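You operate a simulated robot arm through the tools that you are given. There is no shell and no other tool. Be economical: measure what you need, move in short steps, check, and stop when the job is done.

You are at the controls of a simulated two-armed robot. One attempt, no reset.

TASK
Grease the patch on the slide rail, then run the carriage to the yellow mark.
Fine: hold the pot with the other hand as you pull the dauber; load it at the grease tub; stand it on the dauber rest; leave both screws loose. Set down upright: dauber. A coat counts when it lies all over at full strength: go over it till it gets no stronger.
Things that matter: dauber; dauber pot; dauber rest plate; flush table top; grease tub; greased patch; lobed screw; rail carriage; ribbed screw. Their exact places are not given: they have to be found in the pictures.

Only the result counts: the job must be done as asked and must still hold three seconds after the hand-in. Knocking over, shifting, dropping, spilling or breaking anything else fails it.

THE ROBOT
Two 6-joint arms with two-finger parallel grippers on one trunk, on a base that drives. Base frame: it is fixed to the floor where the robot stands at the start and does not move with it; the origin is under the middle of the robot, x ahead of it, y to its left, z up. Units: cm, rad, N and s.
The left shoulder is at the start at [6, 18.7, 117.2], the right one opposite. With the tool pointing down near the work surface each hand reaches from about 22 to 62 cm from the robot's upright axis, wherever it stands, measured 20 degrees to its own side. Places, roughly: dauber rest plate [80, 30, 90]; flush table top [70, 10, 80]; grease tub [70, 30, 90]; greased patch [70, 10, 90]; lobed screw [70, 20, 90]; rail carriage [70, 0, 90]; ribbed screw [70, 0, 90]. Payload 1.57 kg a hand.
The TCP of each hand is the grasp point between the finger pads, 3 cm short of the fingertips. In the tool frame z runs along the fingers and y along their closing line. The gripper opens to 11 cm. The fingers are 2.4 cm wide and 1.2 cm thick; the gripper's body (4.8 by 11.2 cm) begins 7.8 cm behind the TCP.
Orientation is that of the tool frame in the base frame, as [roll, pitch, yaw] about the fixed x, y, z axes, in that order (R = Rz(yaw) Ry(pitch) Rx(roll)). With the fingers straight down and closing along the base's y, the tool's x points along the base's -x, its y along +y and its z along -z.

THE INTERFACE
- The arms move only by the tool jog_arm. It takes "left_steps", "right_steps" or both (then of equal length, played together; a hand with none holds still); each is a list of rows, each a list of 7 numbers: the shift along the tool's x, y, z in cm, then the turn, a rotation vector about the tool's x, y, z in rad, then the closure, from 0 (fully open) to 1 (shut). In form: [[dx, dy, dz, wx, wy, wz, grip], ...]. A call has 1 to 8 rows; each row is the pose to reach, as a shift and turn from the pose commanded when the call began, along the tool's axes at that moment. A row lasts 0.2 s, in which the tool goes at most 5 cm and 0.15 rad; a call with a longer step from one row to the next is refused whole, and so is a gripper value outside its range. A pose out of reach is approached as far as the arm can. The call stops where the force on the tool passes 40 N (or 10 N more than at its start, if that is more) or the arm is blocked; 0.2 s more then pass. The fingers move at their own pace (about 15.3 cm/s each) and stop on an object; they squeeze with about 25 N. The grip force told is the motor's: it shows also when the fingers shut on nothing. Time passes only in rows, and 0.2 s behind the last, so rows that repeat a pose let the fingers close. It gives the time, the measured TCP pose, the force on the tool (base axes), the opening and the grip force at its end, in the units of the frame above (readings bear some noise), with the torque about the TCP (base axes, N m) and any sound that the robot's microphone picked up.
- Cameras (640 x 400 px; columns grow to the right, rows downward): "scene" is now at [1.06, 1.07, 170.38]; the picture's right is [0.15, -0.99, 0.00], its down [-0.82, -0.12, -0.56] and it looks along [0.56, 0.08, -0.83] (base axes); focal length 268 px, centre (320, 200). "left" rides on the left gripper at [7, -1.6, -14.1] in its tool frame; the picture's right is [0.23, 0.97, 0.00], its down [-0.86, 0.20, -0.48] and it looks along [-0.47, 0.11, 0.88] (tool axes); focal length 222 px, centre (320, 200). "right" rides on the right gripper at [7, 1.6, -14.1] in its tool frame; the picture's right is [-0.23, 0.97, 0.00], its down [-0.86, -0.20, -0.48] and it looks along [-0.47, -0.11, 0.88] (tool axes); focal length 222 px, centre (320, 200).
- snapshot(camera): a new picture of that camera. No time passes.
- lift_body(by): slides the trunk up (or, below 0, down) by that many cm; the arms and the scene camera ride with it, the base frame stays. It gives what a move gives, with no picture.
- roll_base(legs): drives the robot by 1 to 6 legs, each [ahead, left, turn to the left] in cm, cm and rad, along the robot's own axes; the way and the turn of a leg run together, so that a leg with both is an arc; at most 150 cm and 3.142 rad a leg. The arms and the cameras ride along, it lands a little off, and it stops where it bumps. It gives what a move gives.
- turn_head(pan, tilt): turns the head with the scene camera to pan (to the left, within 1.501 rad either way) and tilt (down, from -0.506 to 1.204), counted from straight ahead of the robot. It gives what a move gives.
- probe_pixels(camera, pixels): for up to 12 pixels [column, row] of the newest picture of that camera ("zoom" is the newest enlarged one), the place [x, y, z] in the base frame of the surface seen there, good to about 0.2 cm. No time passes.
- close_up(camera, box): a new picture of the part [left, top, right, bottom] of that camera's present view, enlarged. No time passes.
- hand_in(): hands the job in; it is judged then, once.

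Work in short steps. Measure before you move; look again where a grasp or a placing could have gone wrong, and mend it. You have 80 turns and 78 pictures in all, those below and enlarged ones among them. Open the grippers and draw the arms clear of the work before you hand the job in, unless the task says otherwise; then end with one line.

The tools are called after ">>>" as a command line: name --argument value ..., lists and objects as JSON in quotes. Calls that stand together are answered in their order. jog_arm: Moves the arms, as the interface text tells. Its arguments: {"type":"object","properties":{"left_steps":{"type":"array","items":{"type":"array","items":{"type":"number"}}},"right_steps":{"type":"array","items":{"type":"array","items":{"type":"number"}}}},"required":[]} The other tools are called the same way: lift_body (by) slides the trunk up or down; roll_base (legs) drives the base; turn_head (pan, tilt) turns the head that bears the scene camera; snapshot (camera) takes a picture; probe_pixels (camera, pixels) gives the place of the surface under pixels of a picture; close_up (camera, box) takes an enlarged picture of a part of a camera's view; hand_in () hands the job in.

At the start:

```text
time_s: 0.0
left_position: [49.31, 26.62, 118.1]
left_tcp_rot: [3.14, 0.002, -3.139]
left_ft_force: [0.8, -0.2, 0.2]
left_torque: [0.0, 0.02, -0.01]
left_finger_gap: 10.99
left_finger_force: 0.1
right_position: [43.84, -11.33, 121.24]
right_tcp_rot: [3.141, -0.001, 3.141]
right_ft_force: [1.1, 0.2, 0.8]
right_torque: [-0.02, -0.02, 0.0]
right_finger_gap: 10.99
right_finger_force: 0.2
trunk travel left (down, up): [-80.0, 19.0]
robot x, y, heading: [-0.08, -0.1, -0.002]
head pan, tilt: [0.148, 0.974]
```

scene: 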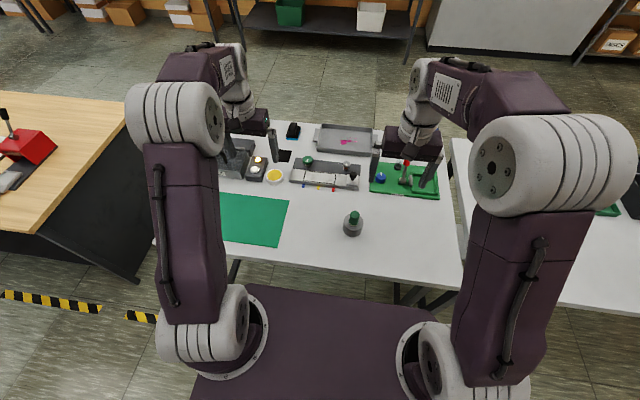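
right: 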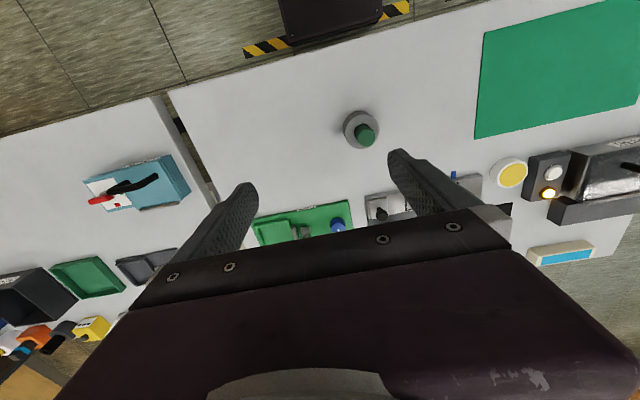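
left: 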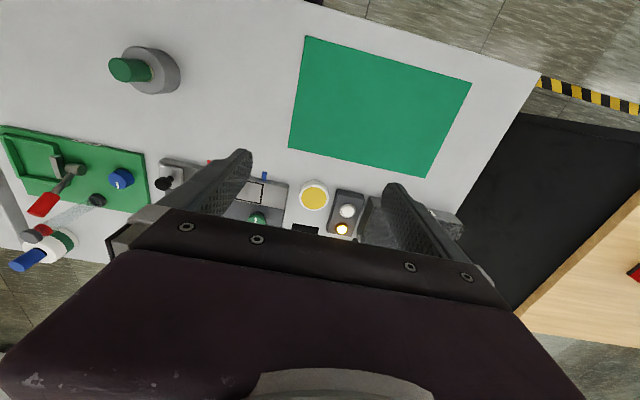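

The scene shows the rail at about (325,173), the pot at (353,225) and the tub at (275,176). I enlarge that area.

>>> close_up --camera "scene" --box '[210, 110, 450, 260]'

>>> close_up --camera "scene" --box '[280, 140, 376, 200]'

```text
2.67 times, centred on (330, 185) of scene
```

zoom: 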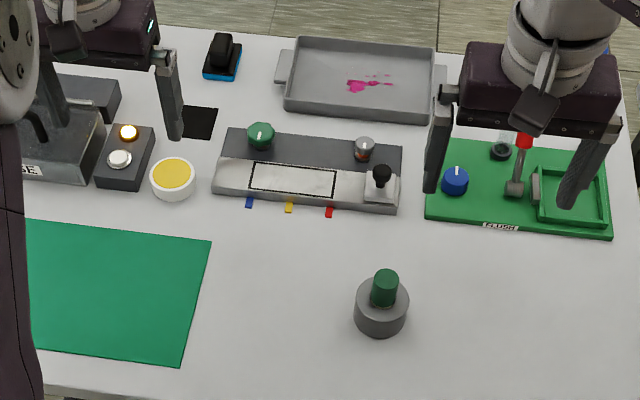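

```text
6.67 times, centred on (328, 170) of scene
```

zoom: 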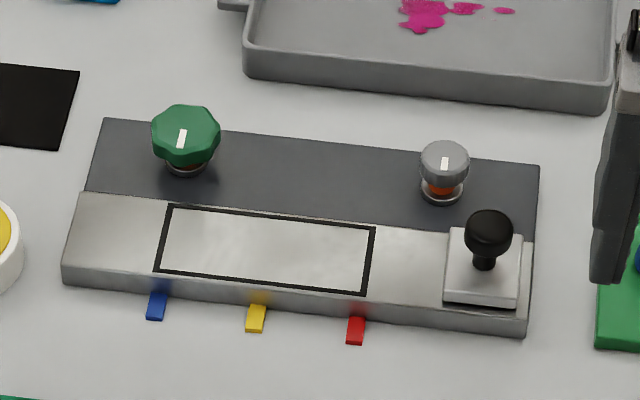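

I measure the points in the last zoom.

>>> probe_pixels --camera "zoom" --pixels '[[185, 125], [445, 155], [488, 225], [455, 290], [510, 300], [170, 210], [372, 230], [365, 290], [158, 268], [255, 318], [40, 105], [185, 172]]'

>>> close_up --camera "scene" --box '[250, 150, 314, 190]'

>>> close_up --camera "scene" --box '[321, 200, 385, 240]'

```text
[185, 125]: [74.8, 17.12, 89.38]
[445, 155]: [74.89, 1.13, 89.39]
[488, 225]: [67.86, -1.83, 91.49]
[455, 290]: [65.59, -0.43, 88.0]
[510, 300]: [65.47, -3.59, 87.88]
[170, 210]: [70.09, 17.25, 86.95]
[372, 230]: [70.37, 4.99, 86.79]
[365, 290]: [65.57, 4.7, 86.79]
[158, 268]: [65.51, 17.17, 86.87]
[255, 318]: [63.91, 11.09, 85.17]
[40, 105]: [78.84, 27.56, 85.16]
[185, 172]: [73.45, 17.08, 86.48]
```

```text
10.00 times, centred on (282, 170) of scene
```

zoom: 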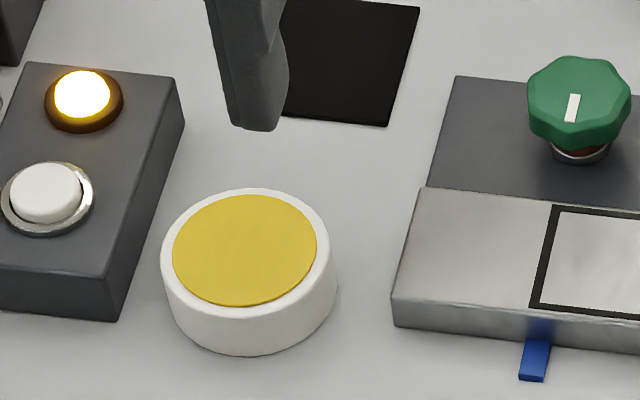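

```text
10.00 times, centred on (353, 220) of scene
```

zoom: 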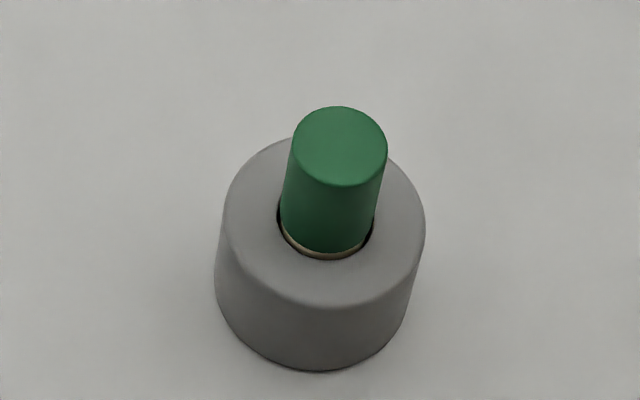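

I measure the pot and dauber in this zoom, and the tub in the scene picture.

>>> probe_pixels --camera "zoom" --pixels '[[340, 115], [340, 175], [298, 145], [382, 145], [230, 200], [418, 215], [320, 160], [325, 295], [325, 365], [215, 280], [410, 290], [335, 245]]'

>>> probe_pixels --camera "scene" --pixels '[[274, 175], [267, 175], [282, 175], [274, 170], [274, 181], [279, 150], [292, 151], [289, 162], [274, 186], [279, 161], [285, 168]]'

```text
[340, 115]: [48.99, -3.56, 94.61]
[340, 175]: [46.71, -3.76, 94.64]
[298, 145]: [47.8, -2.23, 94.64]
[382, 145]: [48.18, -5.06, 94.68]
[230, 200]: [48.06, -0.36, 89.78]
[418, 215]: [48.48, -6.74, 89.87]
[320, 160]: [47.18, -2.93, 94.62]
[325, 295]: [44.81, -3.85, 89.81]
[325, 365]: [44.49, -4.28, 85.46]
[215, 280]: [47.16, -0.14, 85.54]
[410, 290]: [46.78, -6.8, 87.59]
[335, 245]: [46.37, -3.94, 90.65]
```

```text
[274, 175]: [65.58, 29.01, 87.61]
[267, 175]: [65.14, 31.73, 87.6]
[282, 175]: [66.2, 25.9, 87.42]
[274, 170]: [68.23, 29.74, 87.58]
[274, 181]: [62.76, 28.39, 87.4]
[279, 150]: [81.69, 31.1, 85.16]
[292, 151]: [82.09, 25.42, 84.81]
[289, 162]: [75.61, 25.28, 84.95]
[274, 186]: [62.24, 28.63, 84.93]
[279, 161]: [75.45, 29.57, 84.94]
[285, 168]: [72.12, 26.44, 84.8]
```

I check how much room the base has to drive ahead: table front edge and the base front.

>>> probe_pixels --camera "scene" --pixels '[[320, 262], [320, 275], [420, 284], [240, 255], [320, 293], [320, 300], [400, 305], [320, 350], [320, 285]]'

>>> turn_head --pan 0.0 --tilt 1.2

>>> snapshot --camera "scene"

```text
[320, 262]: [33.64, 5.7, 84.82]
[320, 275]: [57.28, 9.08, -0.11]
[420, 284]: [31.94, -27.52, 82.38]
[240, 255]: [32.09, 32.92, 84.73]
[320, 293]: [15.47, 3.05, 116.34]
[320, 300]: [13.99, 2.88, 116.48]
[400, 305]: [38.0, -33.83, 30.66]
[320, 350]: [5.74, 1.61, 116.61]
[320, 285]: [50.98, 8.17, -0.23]
```

```text
time_s: 0.8
left_position: [49.33, 26.64, 118.08]
left_tcp_rot: [3.139, 0.001, 3.141]
left_ft_force: [-0.7, 0.2, 0.4]
left_torque: [0.01, -0.01, 0.02]
left_finger_gap: 10.99
left_finger_force: 0.0
right_position: [43.89, -11.36, 121.11]
right_tcp_rot: [3.14, 0.001, 3.142]
right_ft_force: [0.2, -0.4, 0.1]
right_torque: [-0.05, 0.01, -0.05]
right_finger_gap: 10.97
right_finger_force: 0.0
trunk travel left (down, up): [-80.0, 19.0]
robot x, y, heading: [-0.4, -0.22, 0.0]
head pan, tilt: [0.0, 1.201]
```

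```text
70 pictures are left
```

scene: 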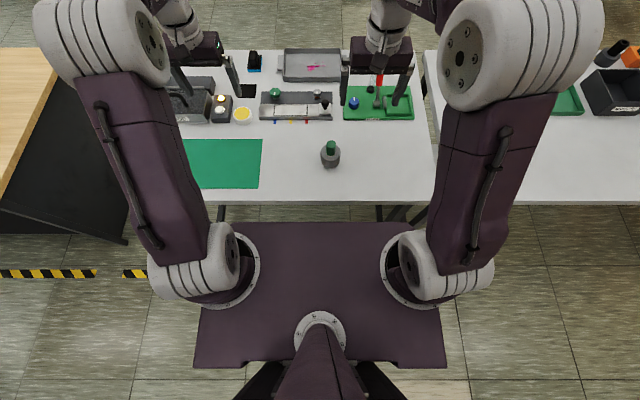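

The pot's axis is at about (48.0, -3.6), top z 89.8; the dauber handle is 3 cm wide with its top at z 94.6. I bring the right hand tilted 50° behind the pot for a low side grasp.

>>> jog_arm --right_steps '[[0.64, 0.97, 3.1, 0, -0.109, 0, 0], [1.28, 1.94, 6.2, 0, -0.218, 0, 0], [1.91, 2.91, 9.3, 0, -0.327, 0, 0], [2.55, 3.88, 12.4, 0, -0.436, 0, 0], [3.19, 4.85, 15.5, 0, -0.545, 0, 0], [3.83, 5.82, 18.6, 0, -0.655, 0, 0], [4.46, 6.79, 21.7, 0, -0.764, 0, 0], [5.1, 7.76, 24.8, 0, -0.873, 0, 0]]'

>>> snapshot --camera "right"

>>> snapshot --camera "scene"

```text
time_s: 2.5
left_position: [49.41, 26.62, 118.13]
left_tcp_rot: [3.141, -0.001, 3.141]
left_ft_force: [-0.6, -0.3, 0.6]
left_torque: [0.0, 0.03, 0.01]
left_finger_gap: 11.01
left_finger_force: 0.0
right_position: [45.15, 2.68, 100.4]
right_tcp_rot: [-3.084, 0.855, -3.109]
right_ft_force: [0.6, 0.6, -1.0]
right_torque: [-0.01, 0.01, 0.02]
right_finger_gap: 11.01
right_finger_force: 0.0
right hand out of reach, approached as far as the arm can: row 4, 5, 6, 7, 8
trunk travel left (down, up): [-80.0, 19.0]
robot x, y, heading: [0.04, 0.21, -0.002]
head pan, tilt: [0.0, 1.201]
```

```text
69 pictures are left
```

right: 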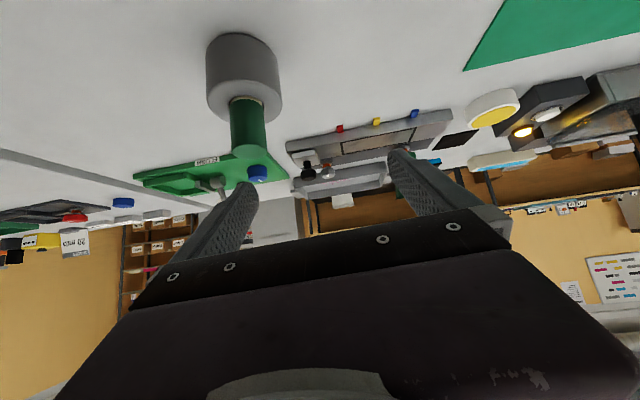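

```text
68 pictures are left
```

scene: 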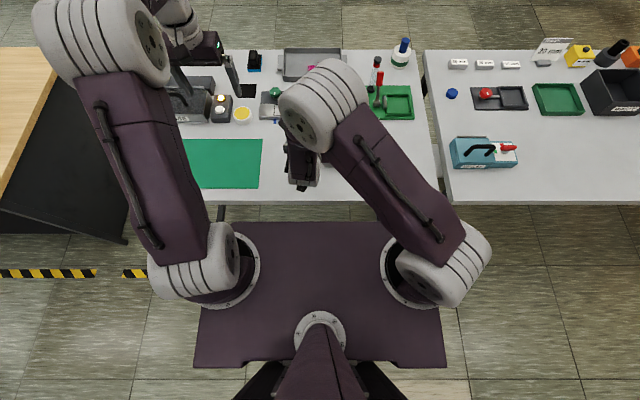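

The right hand ran out of room (too near the body). I back the base 14 cm so that the pot lies at 62 cm from the trunk.

>>> roll_base --legs '[[-14, 0, 0]]'

```text
time_s: 3.9
left_position: [35.68, 26.53, 117.96]
left_tcp_rot: [3.138, -0.002, 3.141]
left_ft_force: [0.5, -0.4, 0.0]
left_torque: [0.01, 0.05, -0.01]
left_finger_gap: 10.99
left_finger_force: 0.1
right_position: [31.38, 2.46, 100.36]
right_tcp_rot: [-3.085, 0.85, -3.115]
right_ft_force: [0.1, 0.2, 0.2]
right_torque: [0.0, 0.01, 0.0]
right_finger_gap: 11.01
right_finger_force: 0.0
trunk travel left (down, up): [-80.0, 19.0]
robot x, y, heading: [-13.85, 0.03, -0.003]
head pan, tilt: [0.0, 1.201]
```

I check with a zero row where the commanded pose now lies.

>>> jog_arm --right_steps '[[0, 0, 0, 0, 0, 0, 0]]'

```text
time_s: 4.3
left_position: [35.52, 26.45, 118.05]
left_tcp_rot: [3.141, 0.001, 3.141]
left_ft_force: [0.7, 0.1, -0.3]
left_torque: [-0.02, 0.0, 0.0]
left_finger_gap: 11.0
left_finger_force: 0.1
right_position: [31.3, 2.47, 100.53]
right_tcp_rot: [-3.084, 0.85, -3.114]
right_ft_force: [-0.2, -0.1, -0.7]
right_torque: [-0.03, 0.01, 0.0]
right_finger_gap: 10.99
right_finger_force: 0.0
trunk travel left (down, up): [-80.0, 19.0]
robot x, y, heading: [-14.02, 0.01, -0.003]
head pan, tilt: [0.0, 1.201]
```

The commanded pose follows the measured one. I move to the pre-grasp point 12 cm behind the pot, levelling the small twist.

>>> jog_arm --right_steps '[[-0.66, -1.93, 2.88, -0.012, 0, 0.006, 0], [-1.31, -3.86, 5.76, -0.025, 0, 0.012, 0], [-1.97, -5.79, 8.64, -0.037, 0, 0.018, 0], [-1.97, -5.79, 8.64, -0.037, 0, 0.018, 0]]'

>>> snapshot --camera "right"

>>> snapshot --camera "scene"

```text
time_s: 5.3
left_position: [35.3, 26.5, 118.22]
left_tcp_rot: [3.14, 0.001, 3.14]
left_ft_force: [0.4, 0.1, 0.0]
left_torque: [0.0, 0.0, 0.04]
left_finger_gap: 11.0
left_finger_force: 0.0
right_position: [40.33, -2.84, 96.94]
right_tcp_rot: [-3.124, 0.848, -3.134]
right_ft_force: [0.4, -0.5, -0.1]
right_torque: [-0.03, -0.04, 0.02]
right_finger_gap: 11.02
right_finger_force: 0.1
right hand out of reach, approached as far as the arm can: row 1, 2, 3, 4
trunk travel left (down, up): [-80.0, 19.0]
robot x, y, heading: [-14.04, -0.1, -0.006]
head pan, tilt: [0.0, 1.201]
```

```text
67 pictures are left
```

right: 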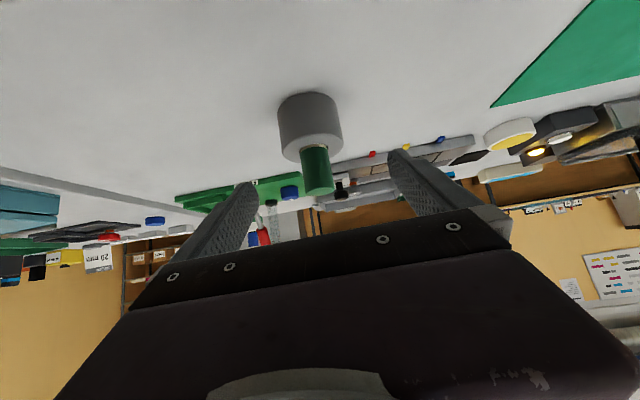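

```text
66 pictures are left
```

scene: 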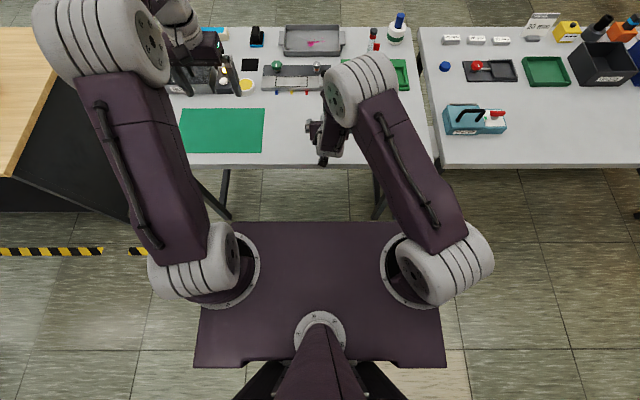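

Close but short of the pre-pose; it should ease as the hand goes outward. I go on to 6 cm behind the pot along the axis.

>>> jog_arm --right_steps '[[0.6, -0.35, 2.65, 0, 0, 0, 0], [1.2, -0.69, 5.29, 0, 0, 0, 0], [1.2, -0.69, 5.29, 0, 0, 0, 0]]'

>>> snapshot --camera "right"

```text
time_s: 6.1
left_position: [35.38, 26.52, 118.2]
left_tcp_rot: [3.14, 0.0, 3.141]
left_ft_force: [-0.6, 0.4, -0.7]
left_torque: [0.03, 0.01, -0.02]
left_finger_gap: 10.99
left_finger_force: 0.0
right_position: [43.39, -3.53, 92.53]
right_tcp_rot: [-3.141, 0.853, 3.142]
right_ft_force: [0.9, 1.0, 0.5]
right_torque: [0.0, 0.01, 0.03]
right_finger_gap: 10.97
right_finger_force: 0.1
trunk travel left (down, up): [-80.0, 19.0]
robot x, y, heading: [-14.02, -0.44, -0.002]
head pan, tilt: [0.0, 1.201]
```

```text
65 pictures are left
```

right: 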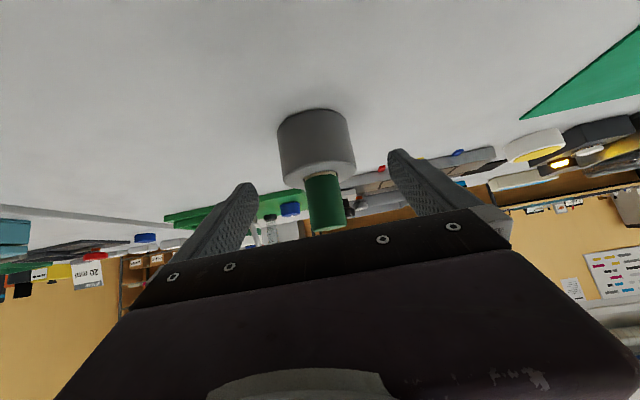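

In reach now. I verify the pot's sides through the right camera: edges at (280,150) and (350,150).

>>> probe_pixels --camera "right" --pixels '[[281, 140], [350, 140], [315, 140], [305, 205], [342, 205], [324, 205]]'

```text
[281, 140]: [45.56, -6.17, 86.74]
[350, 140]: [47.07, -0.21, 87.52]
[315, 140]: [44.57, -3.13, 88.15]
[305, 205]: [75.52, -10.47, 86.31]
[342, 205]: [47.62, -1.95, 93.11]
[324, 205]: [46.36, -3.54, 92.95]
```

Consistent. I advance 6 cm along the fingers and close on the pot.

>>> jog_arm --right_steps '[[-0.02, 0, 2, 0, 0, 0, 0], [-0.04, -0.05, 4, 0, 0, 0, 0], [-0.07, -0.07, 6.05, 0, 0, 0, 0], [-0.07, -0.07, 6.05, 0, 0, 0, 0.1], [-0.07, -0.07, 6.05, 0, 0, 0, 0.2], [-0.07, -0.07, 6.05, 0, 0, 0, 0.3], [-0.07, -0.07, 6.05, 0, 0, 0, 0.6], [-0.07, -0.07, 6.05, 0, 0, 0, 0.6]]'

>>> snapshot --camera "right"

>>> snapshot --camera "scene"

```text
time_s: 7.9
left_position: [35.29, 26.49, 118.14]
left_tcp_rot: [3.139, -0.001, 3.141]
left_ft_force: [-1.0, -0.8, -0.3]
left_torque: [-0.01, 0.0, 0.0]
left_finger_gap: 11.0
left_finger_force: 0.0
right_position: [47.94, -3.62, 88.64]
right_tcp_rot: [3.141, 0.853, 3.139]
right_ft_force: [1.1, -0.4, 0.4]
right_torque: [0.07, -0.04, -0.03]
right_finger_gap: 6.97
right_finger_force: 25.2
trunk travel left (down, up): [-80.0, 19.0]
robot x, y, heading: [-14.03, 0.33, -0.004]
head pan, tilt: [0.0, 1.201]
```

```text
64 pictures are left
```

right: 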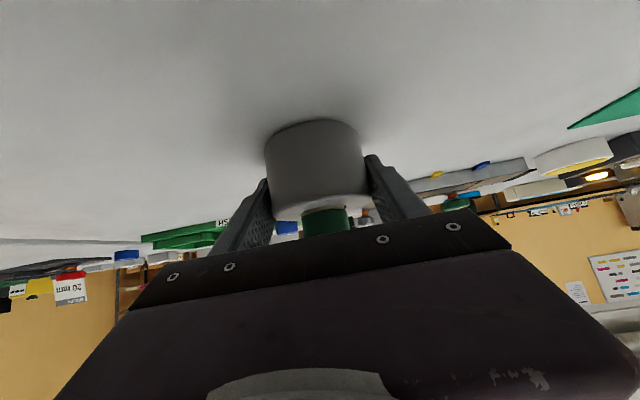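

```text
63 pictures are left
```

scene: 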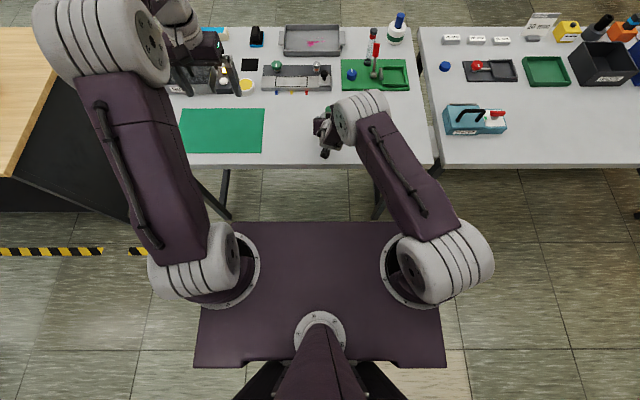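

The pot is held (gap 6.97). I check where the right wrist stands relative to the space above the pot.

>>> close_up --camera "scene" --box '[272, 70, 432, 170]'

>>> probe_pixels --camera "zoom" --pixels '[[255, 180], [300, 180], [350, 180], [300, 90], [260, 140], [200, 210], [215, 305], [215, 165], [440, 90], [380, 130], [240, 260], [310, 250]]'

>>> snapshot --camera "left"

```text
4.00 times, centred on (352, 120) of scene
```

zoom: 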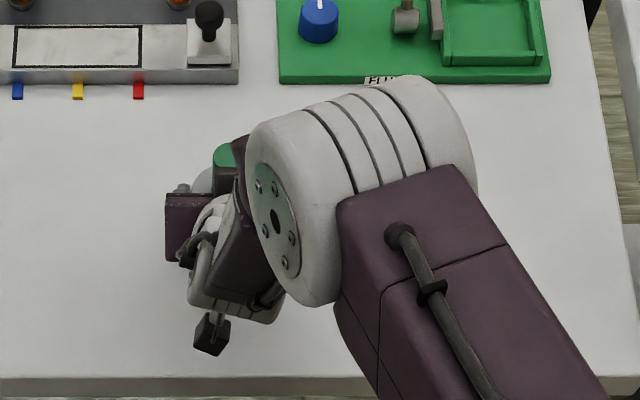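

```text
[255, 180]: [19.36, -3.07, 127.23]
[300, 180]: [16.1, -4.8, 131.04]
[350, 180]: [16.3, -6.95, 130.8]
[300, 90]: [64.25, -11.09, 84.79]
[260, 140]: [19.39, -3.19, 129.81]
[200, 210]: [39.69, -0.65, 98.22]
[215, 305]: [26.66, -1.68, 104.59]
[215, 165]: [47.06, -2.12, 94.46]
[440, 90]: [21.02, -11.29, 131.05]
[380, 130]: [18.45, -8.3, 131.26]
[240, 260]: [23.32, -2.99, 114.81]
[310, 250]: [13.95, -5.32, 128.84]
```

```text
61 pictures are left
```

left: 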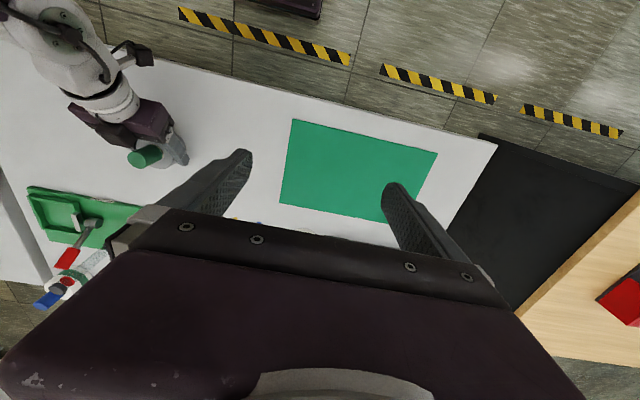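

Right elbow and wrist lie back at x<40; the space above the dauber (47.9, -3.6) is free. I move the left hand above it, fingers pre-closed to about 5.5 cm.

>>> jog_arm --left_steps '[[-1.58, -3.76, 1.5, 0, 0, 0, 0.1], [-3.16, -7.52, 3, 0, 0, 0, 0.3], [-4.74, -11.29, 4.5, 0, 0, 0, 0.5], [-6.32, -15.05, 6, 0, 0, 0, 0.5], [-7.9, -18.8, 7.5, 0, 0, 0, 0.5], [-9.49, -22.6, 9, 0, 0, 0, 0.5], [-11.07, -26.3, 10.5, 0, 0, 0, 0.5], [-12.65, -30.1, 12, 0, 0, 0, 0.5]]'

>>> snapshot --camera "left"

>>> snapshot --camera "scene"

```text
time_s: 9.7
left_position: [42.19, -1.61, 105.63]
left_tcp_rot: [3.138, 0.002, 3.139]
left_ft_force: [0.6, 0.0, -0.6]
left_torque: [0.0, 0.01, 0.0]
left_finger_gap: 5.52
left_finger_force: 0.0
left hand out of reach, approached as far as the arm can: row 6, 7, 8
right_position: [47.99, -3.56, 88.69]
right_tcp_rot: [3.14, 0.854, -3.141]
right_ft_force: [0.1, 0.1, -0.3]
right_torque: [-0.05, -0.09, 0.03]
right_finger_gap: 6.96
right_finger_force: 25.0
trunk travel left (down, up): [-80.0, 19.0]
robot x, y, heading: [-13.67, -0.23, -0.0]
head pan, tilt: [0.0, 1.201]
```

```text
60 pictures are left
```

left: 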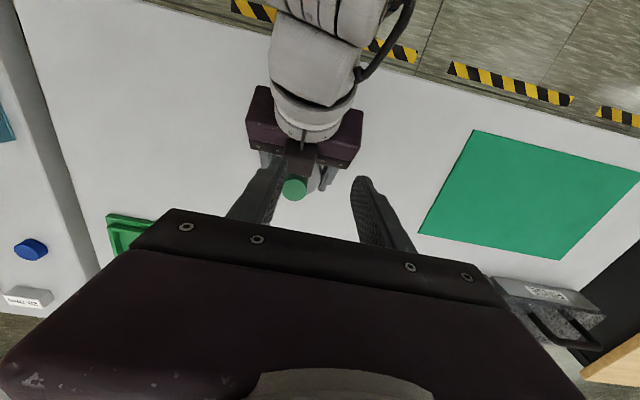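

```text
59 pictures are left
```

scene: 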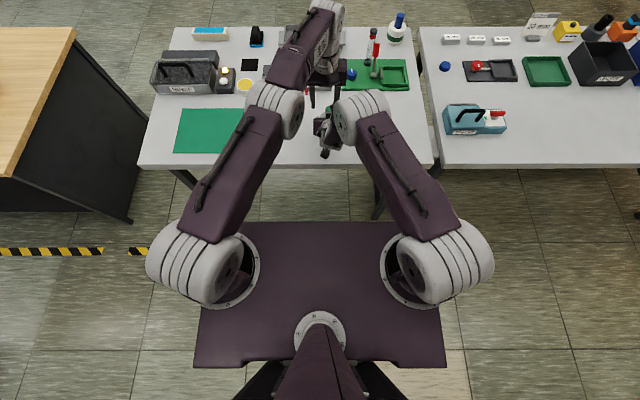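

The left arm is 6 cm short: the pot is too far for it while the right needs the room from behind. I will let go of the pot, drive 9 cm ahead, and take the pot from the right side instead. First both hands withdraw.

>>> jog_arm --left_steps '[[0.5, 3.5, -1.5, 0, 0, 0, 0.5], [1, 7, -3, 0, 0, 0, 0.5], [1.5, 10.5, -4.5, 0, 0, 0, 0.5], [2, 14, -6, 0, 0, 0, 0.5], [2.5, 17.5, -7.5, 0, 0, 0, 0.5], [3, 21, -9, 0, 0, 0, 0.5]]' --right_steps '[[0, 0, 0, 0, 0, 0, 0], [0, 0, 0, 0, 0, 0, 0], [0, 0, -2, 0, 0, 0, 0], [0, 0, -4, 0, 0, 0, 0], [0, 0, -6, 0, 0, 0, 0], [0, 0, -9, 0, 0, 0, 0]]'

```text
time_s: 11.1
left_position: [39.62, 19.59, 114.76]
left_tcp_rot: [-3.141, 0.002, 3.14]
left_ft_force: [-0.5, 0.0, 0.0]
left_torque: [-0.04, -0.04, -0.01]
left_finger_gap: 5.49
left_finger_force: 0.1
right_position: [41.49, -3.03, 95.16]
right_tcp_rot: [-3.126, 0.85, -3.134]
right_ft_force: [0.4, 0.5, -0.5]
right_torque: [0.0, 0.04, 0.0]
right_finger_gap: 11.0
right_finger_force: 0.1
right hand out of reach, approached as far as the arm can: row 6
trunk travel left (down, up): [-80.0, 19.0]
robot x, y, heading: [-13.92, 0.07, -0.001]
head pan, tilt: [0.0, 1.201]
```

Now lift the right hand clear, swing it right and turn it 60° about the vertical, ready to come from the pot's right side.

>>> jog_arm --right_steps '[[-2.25, 0, -1.98, -0.05, 0, -0.044, 0], [-4.5, 0, -3.96, -0.1, 0, -0.088, 0], [-3.7, -2, -4.8, -0.2, 0, -0.176, 0], [-2.9, -4, -5.7, -0.31, 0, -0.272, 0], [-2.1, -6, -6.5, -0.42, 0, -0.37, 0], [-1.3, -8, -7.4, -0.53, 0, -0.466, 0], [-0.6, -10, -8.2, -0.64, 0, -0.56, 0], [0.18, -12, -9.07, -0.74, 0, -0.65, 0]]'

>>> roll_base --legs '[[9, 0, 0]]'

>>> snapshot --camera "right"

```text
time_s: 12.9
left_position: [39.6, 19.34, 114.64]
left_tcp_rot: [3.14, 0.003, 3.14]
left_ft_force: [1.3, 0.9, 1.1]
left_torque: [0.0, 0.01, -0.01]
left_finger_gap: 5.5
left_finger_force: 0.1
right_position: [16.21, 11.07, 104.26]
right_tcp_rot: [-2.929, 0.818, -2.14]
right_ft_force: [-0.7, 0.6, -0.2]
right_torque: [-0.02, -0.04, -0.03]
right_finger_gap: 10.99
right_finger_force: 0.0
right hand out of reach, approached as far as the arm can: row 2, 3, 4, 5, 6, 7, 8
trunk travel left (down, up): [-80.0, 19.0]
robot x, y, heading: [-13.97, -0.49, -0.002]
head pan, tilt: [0.0, 1.201]
```

```text
time_s: 14.0
left_position: [48.13, 19.38, 114.86]
left_tcp_rot: [3.14, 0.003, 3.137]
left_ft_force: [0.1, 0.4, 0.4]
left_torque: [0.02, -0.02, -0.01]
left_finger_gap: 5.49
left_finger_force: 0.1
right_position: [24.83, 11.22, 104.28]
right_tcp_rot: [-2.928, 0.819, -2.135]
right_ft_force: [-1.1, -0.4, -0.5]
right_torque: [0.01, -0.01, 0.0]
right_finger_gap: 11.0
right_finger_force: 0.1
trunk travel left (down, up): [-80.0, 19.0]
robot x, y, heading: [-5.17, -0.4, 0.002]
head pan, tilt: [0.0, 1.201]
```

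```text
58 pictures are left
```

right: 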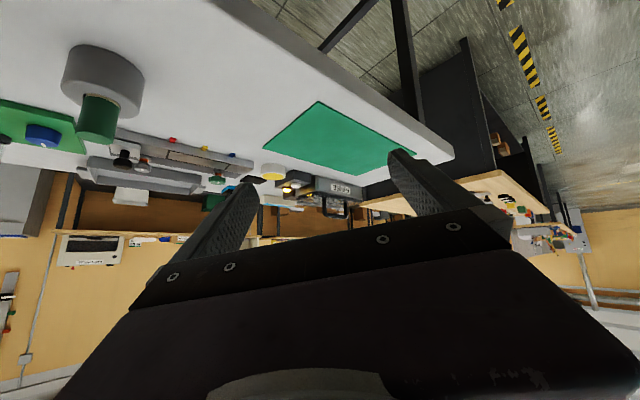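

The right hand swung the wrong way round (out-of-reach solving); it is now at (24.8, 11.2, 104.3), aimed 41° leftward. I carry it at that height across to the right of the pot, keeping the orientation.

>>> jog_arm --right_steps '[[0.85, -4.03, -0.06, 0, 0, 0, 0], [1.7, -8.05, -0.12, 0, 0, 0, 0], [2.55, -12.1, -0.18, 0, 0, 0, 0], [3.4, -16.1, -0.24, 0, 0, 0, 0], [4.25, -20.1, -0.3, 0, 0, 0, 0], [5.1, -24.2, -0.36, 0, 0, 0, 0], [5.95, -28.2, -0.42, 0, 0, 0, 0], [6.8, -32.2, -0.45, 0, 0, 0, 0]]'

```text
time_s: 15.8
left_position: [48.48, 19.37, 114.67]
left_tcp_rot: [3.139, 0.001, 3.138]
left_ft_force: [-0.3, -0.3, -0.1]
left_torque: [-0.02, -0.02, -0.01]
left_finger_gap: 5.53
left_finger_force: 0.2
right_position: [31.27, 6.09, 109.46]
right_tcp_rot: [-2.82, 0.77, -2.157]
right_ft_force: [-1.0, 0.0, -0.3]
right_torque: [0.0, 0.03, 0.03]
right_finger_gap: 10.99
right_finger_force: 0.3
right hand out of reach, approached as far as the arm can: row 1, 2, 3, 4, 5, 6, 7, 8
trunk travel left (down, up): [-80.0, 19.0]
robot x, y, heading: [-5.02, -0.49, -0.002]
head pan, tilt: [0.0, 1.201]
```

Still blocked in this orientation. I bring the right hand back to straight-down while moving it right and up, to restart from an easy posture.

>>> jog_arm --right_steps '[[0.6, -1.7, -0.5, 0.012, 0.105, 0.1, 0], [1.2, -3.4, -1, 0.024, 0.21, 0.2, 0], [1.8, -5.1, -1.5, 0.035, 0.315, 0.3, 0], [2.4, -6.8, -2, 0.047, 0.42, 0.4, 0], [3, -8.5, -2.5, 0.059, 0.525, 0.5, 0], [3.6, -10.2, -3, 0.07, 0.63, 0.6, 0], [4.2, -11.9, -3.5, 0.082, 0.735, 0.7, 0], [4.76, -13.6, -4, 0.094, 0.84, 0.8, 0]]'

>>> snapshot --camera "scene"

```text
time_s: 17.6
left_position: [48.57, 19.29, 114.66]
left_tcp_rot: [3.138, -0.003, 3.139]
left_ft_force: [0.0, 0.1, 0.4]
left_torque: [-0.01, 0.05, 0.0]
left_finger_gap: 5.5
left_finger_force: 0.0
right_position: [36.54, -7.34, 112.09]
right_tcp_rot: [3.141, -0.001, -3.14]
right_ft_force: [0.6, 0.2, 0.6]
right_torque: [0.0, 0.0, 0.02]
right_finger_gap: 11.0
right_finger_force: 0.1
right hand out of reach, approached as far as the arm can: row 4
trunk travel left (down, up): [-80.0, 19.0]
robot x, y, heading: [-5.16, -0.14, -0.001]
head pan, tilt: [0.0, 1.201]
```

```text
57 pictures are left
```

scene: 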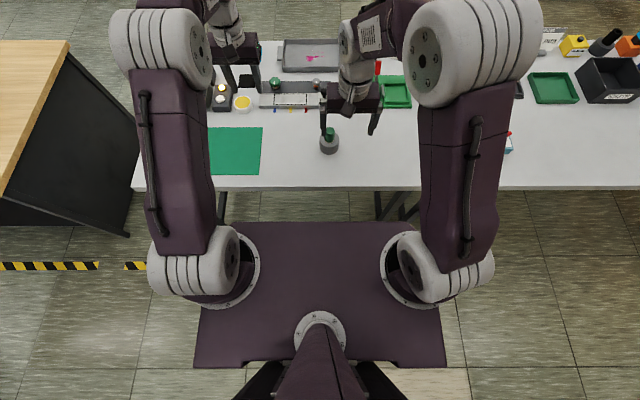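

Good posture now. I move right of the pot and turn halfway toward a 49° lean coming from the right side (60° azimuth).

>>> jog_arm --right_steps '[[-1.5, -2.1, 0.8, -0.044, -0.077, -0.098, 0], [-3, -4.3, 1.6, -0.089, -0.154, -0.196, 0], [-4.5, -6.4, 2.4, -0.133, -0.23, -0.294, 0], [-6, -8.6, 3.2, -0.178, -0.307, -0.392, 0], [-7.5, -10.7, 4, -0.222, -0.384, -0.49, 0]]'

```text
time_s: 18.8
left_position: [48.58, 19.18, 114.77]
left_tcp_rot: [3.139, 0.0, 3.138]
left_ft_force: [-0.8, 1.3, -0.1]
left_torque: [-0.01, 0.03, 0.0]
left_finger_gap: 5.47
left_finger_force: 0.1
right_position: [44.0, -17.9, 108.06]
right_tcp_rot: [3.014, 0.422, -2.669]
right_ft_force: [0.2, 0.1, -0.1]
right_torque: [0.04, 0.02, 0.02]
right_finger_gap: 11.0
right_finger_force: 0.0
trunk travel left (down, up): [-80.0, 19.0]
robot x, y, heading: [-5.27, -0.11, -0.0]
head pan, tilt: [0.0, 1.201]
```

That works. I finish the turn and come down to the point 15 cm behind the pot.

>>> jog_arm --right_steps '[[0.67, 0.71, 1.9, -0.044, -0.077, -0.098, 0], [1.33, 1.42, 3.8, -0.089, -0.154, -0.196, 0], [2, 2.14, 5.7, -0.133, -0.23, -0.294, 0], [2.66, 2.85, 7.6, -0.178, -0.307, -0.392, 0], [3.33, 3.56, 9.45, -0.222, -0.384, -0.49, 0]]'

>>> snapshot --camera "right"

```text
time_s: 20.0
left_position: [48.62, 19.25, 114.75]
left_tcp_rot: [3.14, 0.0, 3.137]
left_ft_force: [-0.9, -0.1, 0.3]
left_torque: [-0.02, 0.03, 0.01]
left_finger_gap: 5.51
left_finger_force: 0.2
right_position: [42.37, -13.54, 98.56]
right_tcp_rot: [-3.141, 0.85, -2.089]
right_ft_force: [0.7, -1.1, -0.4]
right_torque: [-0.01, 0.0, -0.01]
right_finger_gap: 11.03
right_finger_force: 0.1
trunk travel left (down, up): [-80.0, 19.0]
robot x, y, heading: [-5.08, 0.16, -0.004]
head pan, tilt: [0.0, 1.201]
```

```text
56 pictures are left
```

right: 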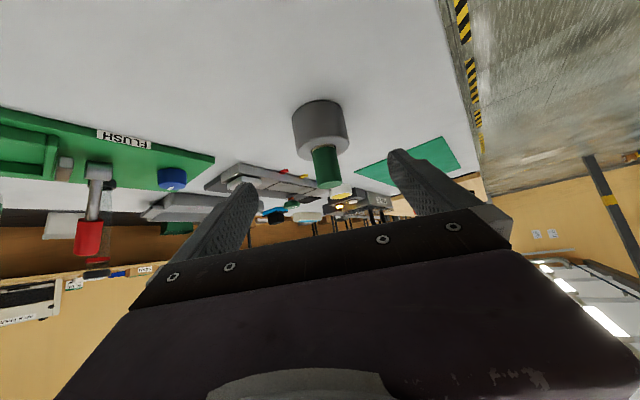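

In place. I verify where pot and dauber stand after the first grip, via the right camera.

>>> probe_pixels --camera "right" --pixels '[[295, 130], [346, 125], [320, 120], [315, 170], [339, 170], [327, 172]]'

>>> close_up --camera "scene" --box '[282, 110, 378, 170]'

>>> probe_pixels --camera "zoom" --pixels '[[318, 145], [318, 130], [318, 160], [300, 145], [335, 145]]'

```text
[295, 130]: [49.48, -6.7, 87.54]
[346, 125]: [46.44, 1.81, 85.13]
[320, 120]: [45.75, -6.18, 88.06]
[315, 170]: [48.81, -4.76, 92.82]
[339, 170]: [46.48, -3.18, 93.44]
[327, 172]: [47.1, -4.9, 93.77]
```

```text
6.67 times, centred on (330, 140) of scene
```

zoom: 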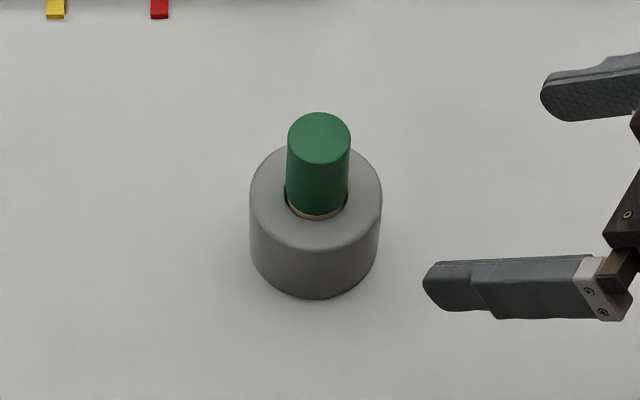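

```text
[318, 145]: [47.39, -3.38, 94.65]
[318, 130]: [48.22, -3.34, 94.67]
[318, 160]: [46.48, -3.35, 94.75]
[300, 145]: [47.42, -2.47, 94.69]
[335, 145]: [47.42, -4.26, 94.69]
```

Pot axis at about (47.8, -3.5). I advance 15.1 cm along the fingers and close on the pot; the left hand moves meanwhile to a point above-left.

>>> jog_arm --right_steps '[[0, 0.1, 4, 0, 0, 0, 0], [-0.03, 0.2, 8, 0, 0, 0, 0], [-0.06, 0.25, 12, 0, 0, 0, 0], [-0.06, 0.25, 15.1, 0, 0, 0, 0], [-0.06, 0.25, 15.1, 0, 0, 0, 0.15], [-0.06, 0.25, 15.1, 0, 0, 0, 0.3], [-0.06, 0.25, 15.1, 0, 0, 0, 0.5], [-0.06, 0.25, 15.1, 0, 0, 0, 0.6]]'

>>> close_up --camera "scene" --box '[282, 110, 378, 170]'

>>> probe_pixels --camera "zoom" --pixels '[[318, 145], [318, 115], [318, 160], [291, 140], [346, 140]]'

```text
time_s: 21.8
left_position: [48.43, 19.32, 114.6]
left_tcp_rot: [3.139, 0.001, 3.138]
left_ft_force: [-0.2, 0.1, -0.1]
left_torque: [-0.01, -0.01, -0.04]
left_finger_gap: 5.49
left_finger_force: 0.0
right_position: [47.7, -3.53, 88.63]
right_tcp_rot: [-3.141, 0.845, -2.094]
right_ft_force: [-1.3, -0.8, 0.9]
right_torque: [0.02, 0.12, -0.01]
right_finger_gap: 6.99
right_finger_force: 24.5
trunk travel left (down, up): [-80.0, 19.0]
robot x, y, heading: [-5.41, 0.21, -0.005]
head pan, tilt: [0.0, 1.201]
```

```text
6.67 times, centred on (330, 140) of scene
```

zoom: 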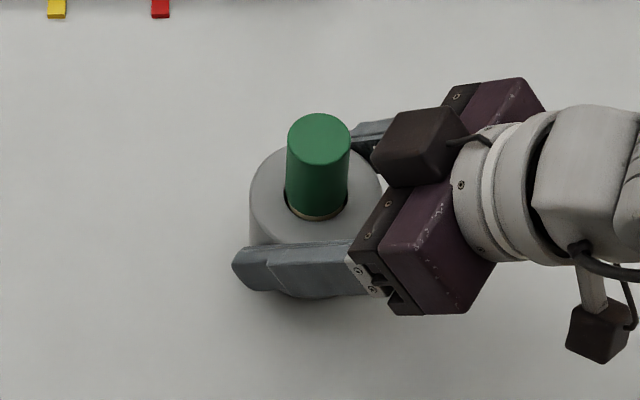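

```text
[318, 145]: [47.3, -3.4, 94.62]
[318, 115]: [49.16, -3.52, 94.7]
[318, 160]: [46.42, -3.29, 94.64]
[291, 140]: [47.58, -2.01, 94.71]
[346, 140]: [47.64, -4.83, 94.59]
```

A dark box on top of the right gripper stands near the handle; I measure it before bringing the left hand down.

>>> probe_pixels --camera "zoom" --pixels '[[420, 130], [375, 155], [400, 112], [440, 180], [465, 130], [390, 180], [500, 90], [360, 240], [480, 180]]'

```text
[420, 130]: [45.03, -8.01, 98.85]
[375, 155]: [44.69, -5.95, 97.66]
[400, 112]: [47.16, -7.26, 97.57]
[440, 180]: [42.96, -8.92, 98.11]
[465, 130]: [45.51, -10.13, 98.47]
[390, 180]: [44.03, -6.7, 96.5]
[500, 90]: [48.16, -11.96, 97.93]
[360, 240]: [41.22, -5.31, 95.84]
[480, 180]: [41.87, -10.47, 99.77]
```

The box front is about 3.7 cm from the handle axis. I bring the left hand above the dauber turned 45°, so its fingers pass beside that box, with a 4.4 cm gap.

>>> jog_arm --left_steps '[[0.1, -2.8, 0, 0, 0, -0.1, 0.6], [0.2, -5.7, 1, 0, 0, -0.2, 0.6], [0.3, -8.5, 2.2, 0, 0, -0.3, 0.6], [0.4, -11.4, 3.5, 0, 0, -0.4, 0.6], [0.5, -14.2, 4.8, 0, 0, -0.5, 0.6], [0.6, -17, 6.1, 0, 0, -0.6, 0.6], [0.7, -19.9, 7.4, 0, 0, -0.7, 0.6], [0.7, -22.7, 8.7, 0, 0, -0.785, 0.6]]'

>>> snapshot --camera "left"

```text
time_s: 23.6
left_position: [48.07, -3.52, 105.75]
left_tcp_rot: [3.141, 0.003, -2.358]
left_ft_force: [-0.6, -0.1, 0.8]
left_torque: [0.03, -0.01, 0.01]
left_finger_gap: 4.39
left_finger_force: 0.1
right_position: [47.72, -3.47, 88.64]
right_tcp_rot: [-3.141, 0.849, -2.092]
right_ft_force: [-1.1, 0.7, 0.9]
right_torque: [-0.05, 0.13, -0.01]
right_finger_gap: 6.96
right_finger_force: 24.9
trunk travel left (down, up): [-80.0, 19.0]
robot x, y, heading: [-5.34, -0.21, -0.005]
head pan, tilt: [0.0, 1.201]
```

```text
53 pictures are left
```

left: 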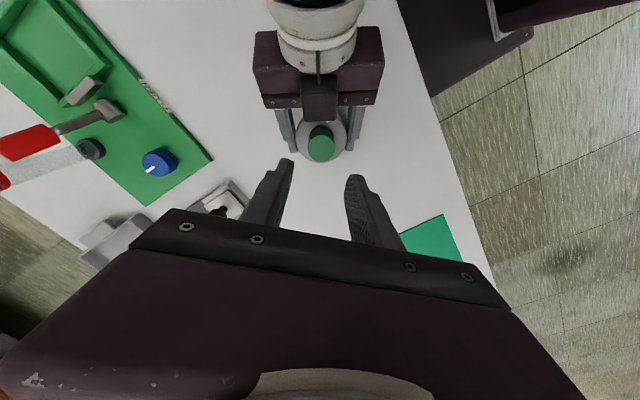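

Reached. I descend 11.75 cm to z 94 around the handle and close.

>>> jog_arm --left_steps '[[0.14, 0.31, 3.5, 0, 0, 0, 0.6], [0.14, 0.31, 7, 0, 0, 0, 0.6], [0.14, 0.31, 10, 0, 0, 0, 0.6], [0.14, 0.31, 11.75, 0, 0, 0, 0.6], [0.14, 0.31, 11.75, 0, 0, 0, 0.7], [0.14, 0.31, 11.75, 0, 0, 0, 0.9], [0.14, 0.31, 11.75, 0, 0, 0, 0.95]]'

>>> snapshot --camera "left"

```text
time_s: 25.2
left_position: [47.5, -3.17, 93.99]
left_tcp_rot: [-3.138, 0.002, -2.359]
left_ft_force: [13.5, -13.2, -2.8]
left_torque: [-0.61, -0.58, -0.06]
left_finger_gap: 3.1
left_finger_force: 25.5
right_position: [47.67, -3.57, 88.54]
right_tcp_rot: [3.139, 0.849, -2.089]
right_ft_force: [-11.9, 12.2, 6.7]
right_torque: [-0.31, -0.13, 0.07]
right_finger_gap: 6.98
right_finger_force: 24.9
trunk travel left (down, up): [-80.0, 19.0]
robot x, y, heading: [-4.9, 0.03, -0.002]
head pan, tilt: [0.0, 1.201]
heard: snap
```

```text
52 pictures are left
```

left: 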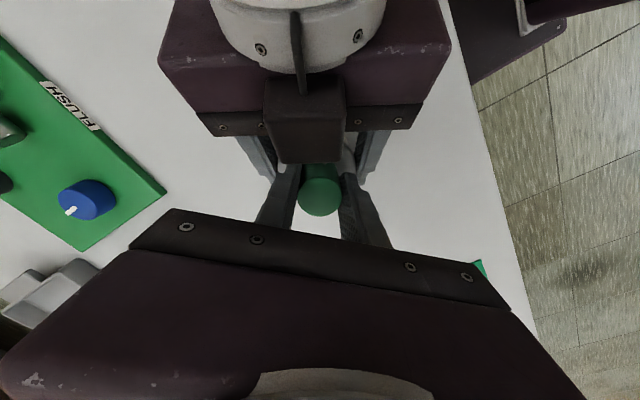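

A "snap" and 19 N along the closing line: the grip is a bit off centre. I ease it by 0.25 cm along the tool's y and read the force.

>>> jog_arm --left_steps '[[0, -0.25, 0, 0, 0, 0, 0.95]]'

```text
time_s: 25.6
left_position: [47.43, -3.33, 94.08]
left_tcp_rot: [-3.142, 0.003, -2.361]
left_ft_force: [7.6, -11.5, 1.3]
left_torque: [-0.56, -0.37, -0.07]
left_finger_gap: 3.07
left_finger_force: 25.4
right_position: [47.75, -3.46, 88.6]
right_tcp_rot: [3.14, 0.849, -2.092]
right_ft_force: [-8.8, 13.4, 0.9]
right_torque: [0.12, -0.02, 0.07]
right_finger_gap: 6.96
right_finger_force: 25.3
trunk travel left (down, up): [-80.0, 19.0]
robot x, y, heading: [-5.62, -0.19, -0.005]
head pan, tilt: [0.0, 1.201]
```

Easing; I shift another 0.3 cm and then pull straight up slowly.

>>> jog_arm --left_steps '[[0, -0.3, 0, 0, 0, 0, 0.95], [0, -0.3, -0.5, 0, 0, 0, 0.95], [0, -0.3, -1, 0, 0, 0, 0.95], [0, -0.3, -1.5, 0, 0, 0, 0.95], [0, -0.3, -2.2, 0, 0, 0, 0.95], [0, -0.3, -3, 0, 0, 0, 0.95]]'

>>> snapshot --camera "left"

```text
time_s: 27.0
left_position: [47.74, -3.5, 97.09]
left_tcp_rot: [3.14, 0.002, -2.359]
left_ft_force: [-0.8, -0.2, -1.3]
left_torque: [-0.03, -0.01, 0.01]
left_finger_gap: 3.05
left_finger_force: 25.4
right_position: [47.7, -3.43, 88.66]
right_tcp_rot: [3.141, 0.846, -2.091]
right_ft_force: [0.4, -1.2, 1.4]
right_torque: [0.1, 0.0, -0.03]
right_finger_gap: 7.01
right_finger_force: 25.8
trunk travel left (down, up): [-80.0, 19.0]
robot x, y, heading: [-5.55, 0.1, -0.005]
head pan, tilt: [0.0, 1.201]
```

```text
51 pictures are left
```

left: 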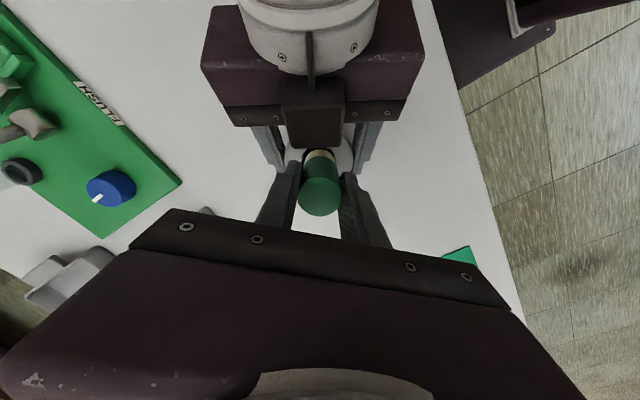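

The dauber slides free (no force). I lift it 10 cm more and look.

>>> jog_arm --left_steps '[[0, 0, -2, 0, 0, 0, 0.95], [0, 0, -4, 0, 0, 0, 0.95], [0, 0, -7, 0, 0, 0, 0.95], [0, 0, -10, 0, 0, 0, 0.95]]'

>>> snapshot --camera "right"

>>> snapshot --camera "left"

```text
time_s: 28.0
left_position: [47.74, -3.89, 107.2]
left_tcp_rot: [3.141, 0.002, -2.36]
left_ft_force: [-0.1, -0.7, -0.3]
left_torque: [0.02, 0.01, -0.02]
left_finger_gap: 3.06
left_finger_force: 24.7
right_position: [47.7, -3.64, 88.6]
right_tcp_rot: [-3.141, 0.848, -2.093]
right_ft_force: [-0.7, -1.3, 1.8]
right_torque: [0.07, -0.04, -0.01]
right_finger_gap: 6.98
right_finger_force: 25.2
trunk travel left (down, up): [-80.0, 19.0]
robot x, y, heading: [-5.33, 0.01, -0.001]
head pan, tilt: [0.0, 1.201]
```

```text
50 pictures are left
```

right: 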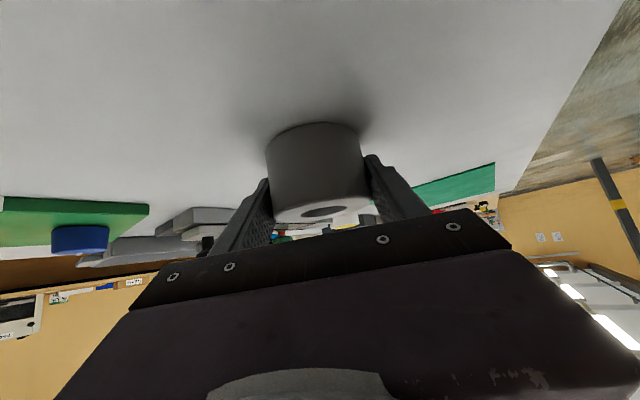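

```text
49 pictures are left
```

left: 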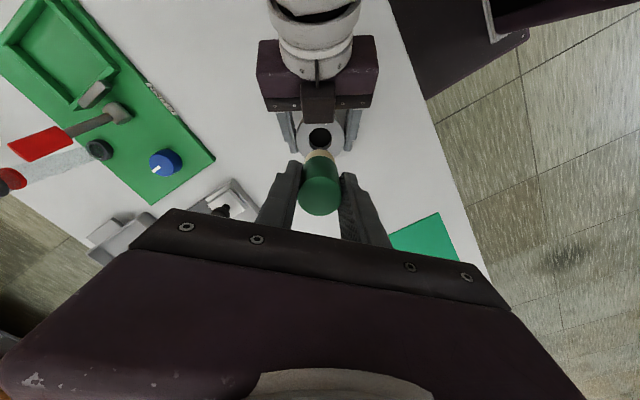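

Dauber out, pot steady. I open the right hand and draw it back along its axis, while the left swings to the left side and turns back to straight.

>>> jog_arm --left_steps '[[0, 0, -1, 0, 0, 0, 0.95], [0, 0, -2, 0, 0, 0, 0.95], [-2.8, 2.8, -3, 0, 0, 0.13, 0.95], [-5.6, 5.6, -4, 0, 0, 0.26, 0.95], [-8.4, 8.4, -5, 0, 0, 0.39, 0.95], [-11.2, 11.2, -6, 0, 0, 0.52, 0.95], [-14, 14, -6, 0, 0, 0.65, 0.95], [-14.1, 14.2, -6, 0, 0, 0.783, 0.95]]' --right_steps '[[0, 0, 0, 0, 0, 0, 0.3], [0, 0, 0, 0, 0, 0, 0], [0, 0, 0, 0, 0, 0, 0], [0, 0, -3, 0, 0, 0, 0], [0, 0, -6, 0, 0, 0, 0], [0, 0, -10, 0, 0, 0, 0], [0, 0, -14, 0, 0, 0, 0], [0, 0, -15, 0, 0, 0, 0]]'

>>> snapshot --camera "right"

>>> snapshot --camera "scene"

```text
time_s: 29.8
left_position: [47.94, 16.44, 113.0]
left_tcp_rot: [3.14, 0.001, 3.14]
left_ft_force: [-0.6, -0.2, -0.5]
left_torque: [0.0, -0.02, -0.03]
left_finger_gap: 3.06
left_finger_force: 25.1
right_position: [41.75, -13.27, 98.63]
right_tcp_rot: [3.14, 0.848, -2.094]
right_ft_force: [-0.4, -0.1, 0.7]
right_torque: [0.03, 0.01, 0.02]
right_finger_gap: 11.01
right_finger_force: 0.1
trunk travel left (down, up): [-80.0, 19.0]
robot x, y, heading: [-5.59, -0.01, -0.0]
head pan, tilt: [0.0, 1.201]
```

```text
48 pictures are left
```

right: 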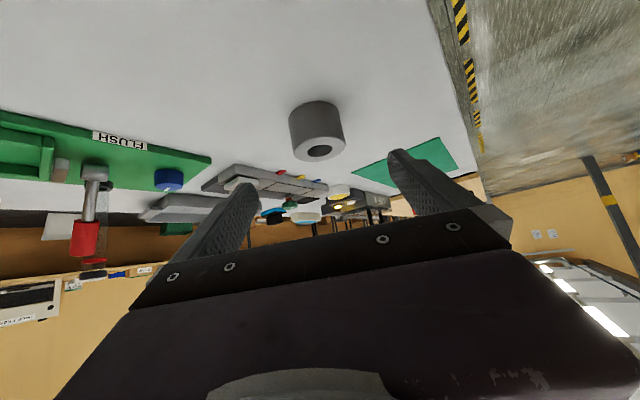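

```text
47 pictures are left
```

scene: 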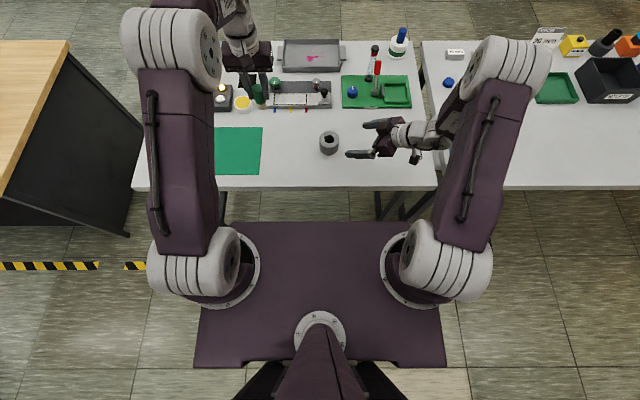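

I look at the dauber in the left hand to learn its length and tip.

>>> close_up --camera "scene" --box '[220, 60, 300, 110]'

>>> close_up --camera "left" --box '[240, 130, 400, 230]'

```text
8.00 times, centred on (260, 85) of scene
```

zoom: 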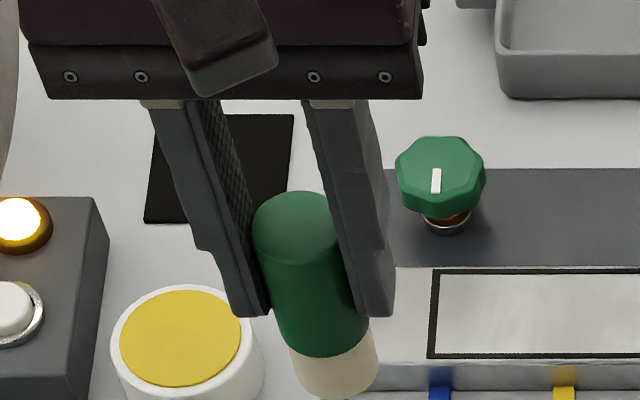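

```text
4.00 times, centred on (320, 180) of left
```

zoom: 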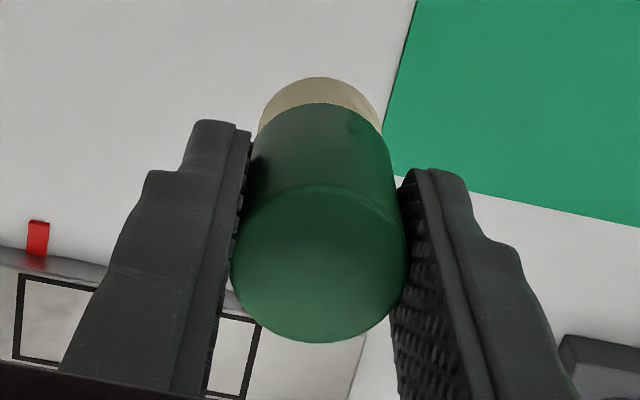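

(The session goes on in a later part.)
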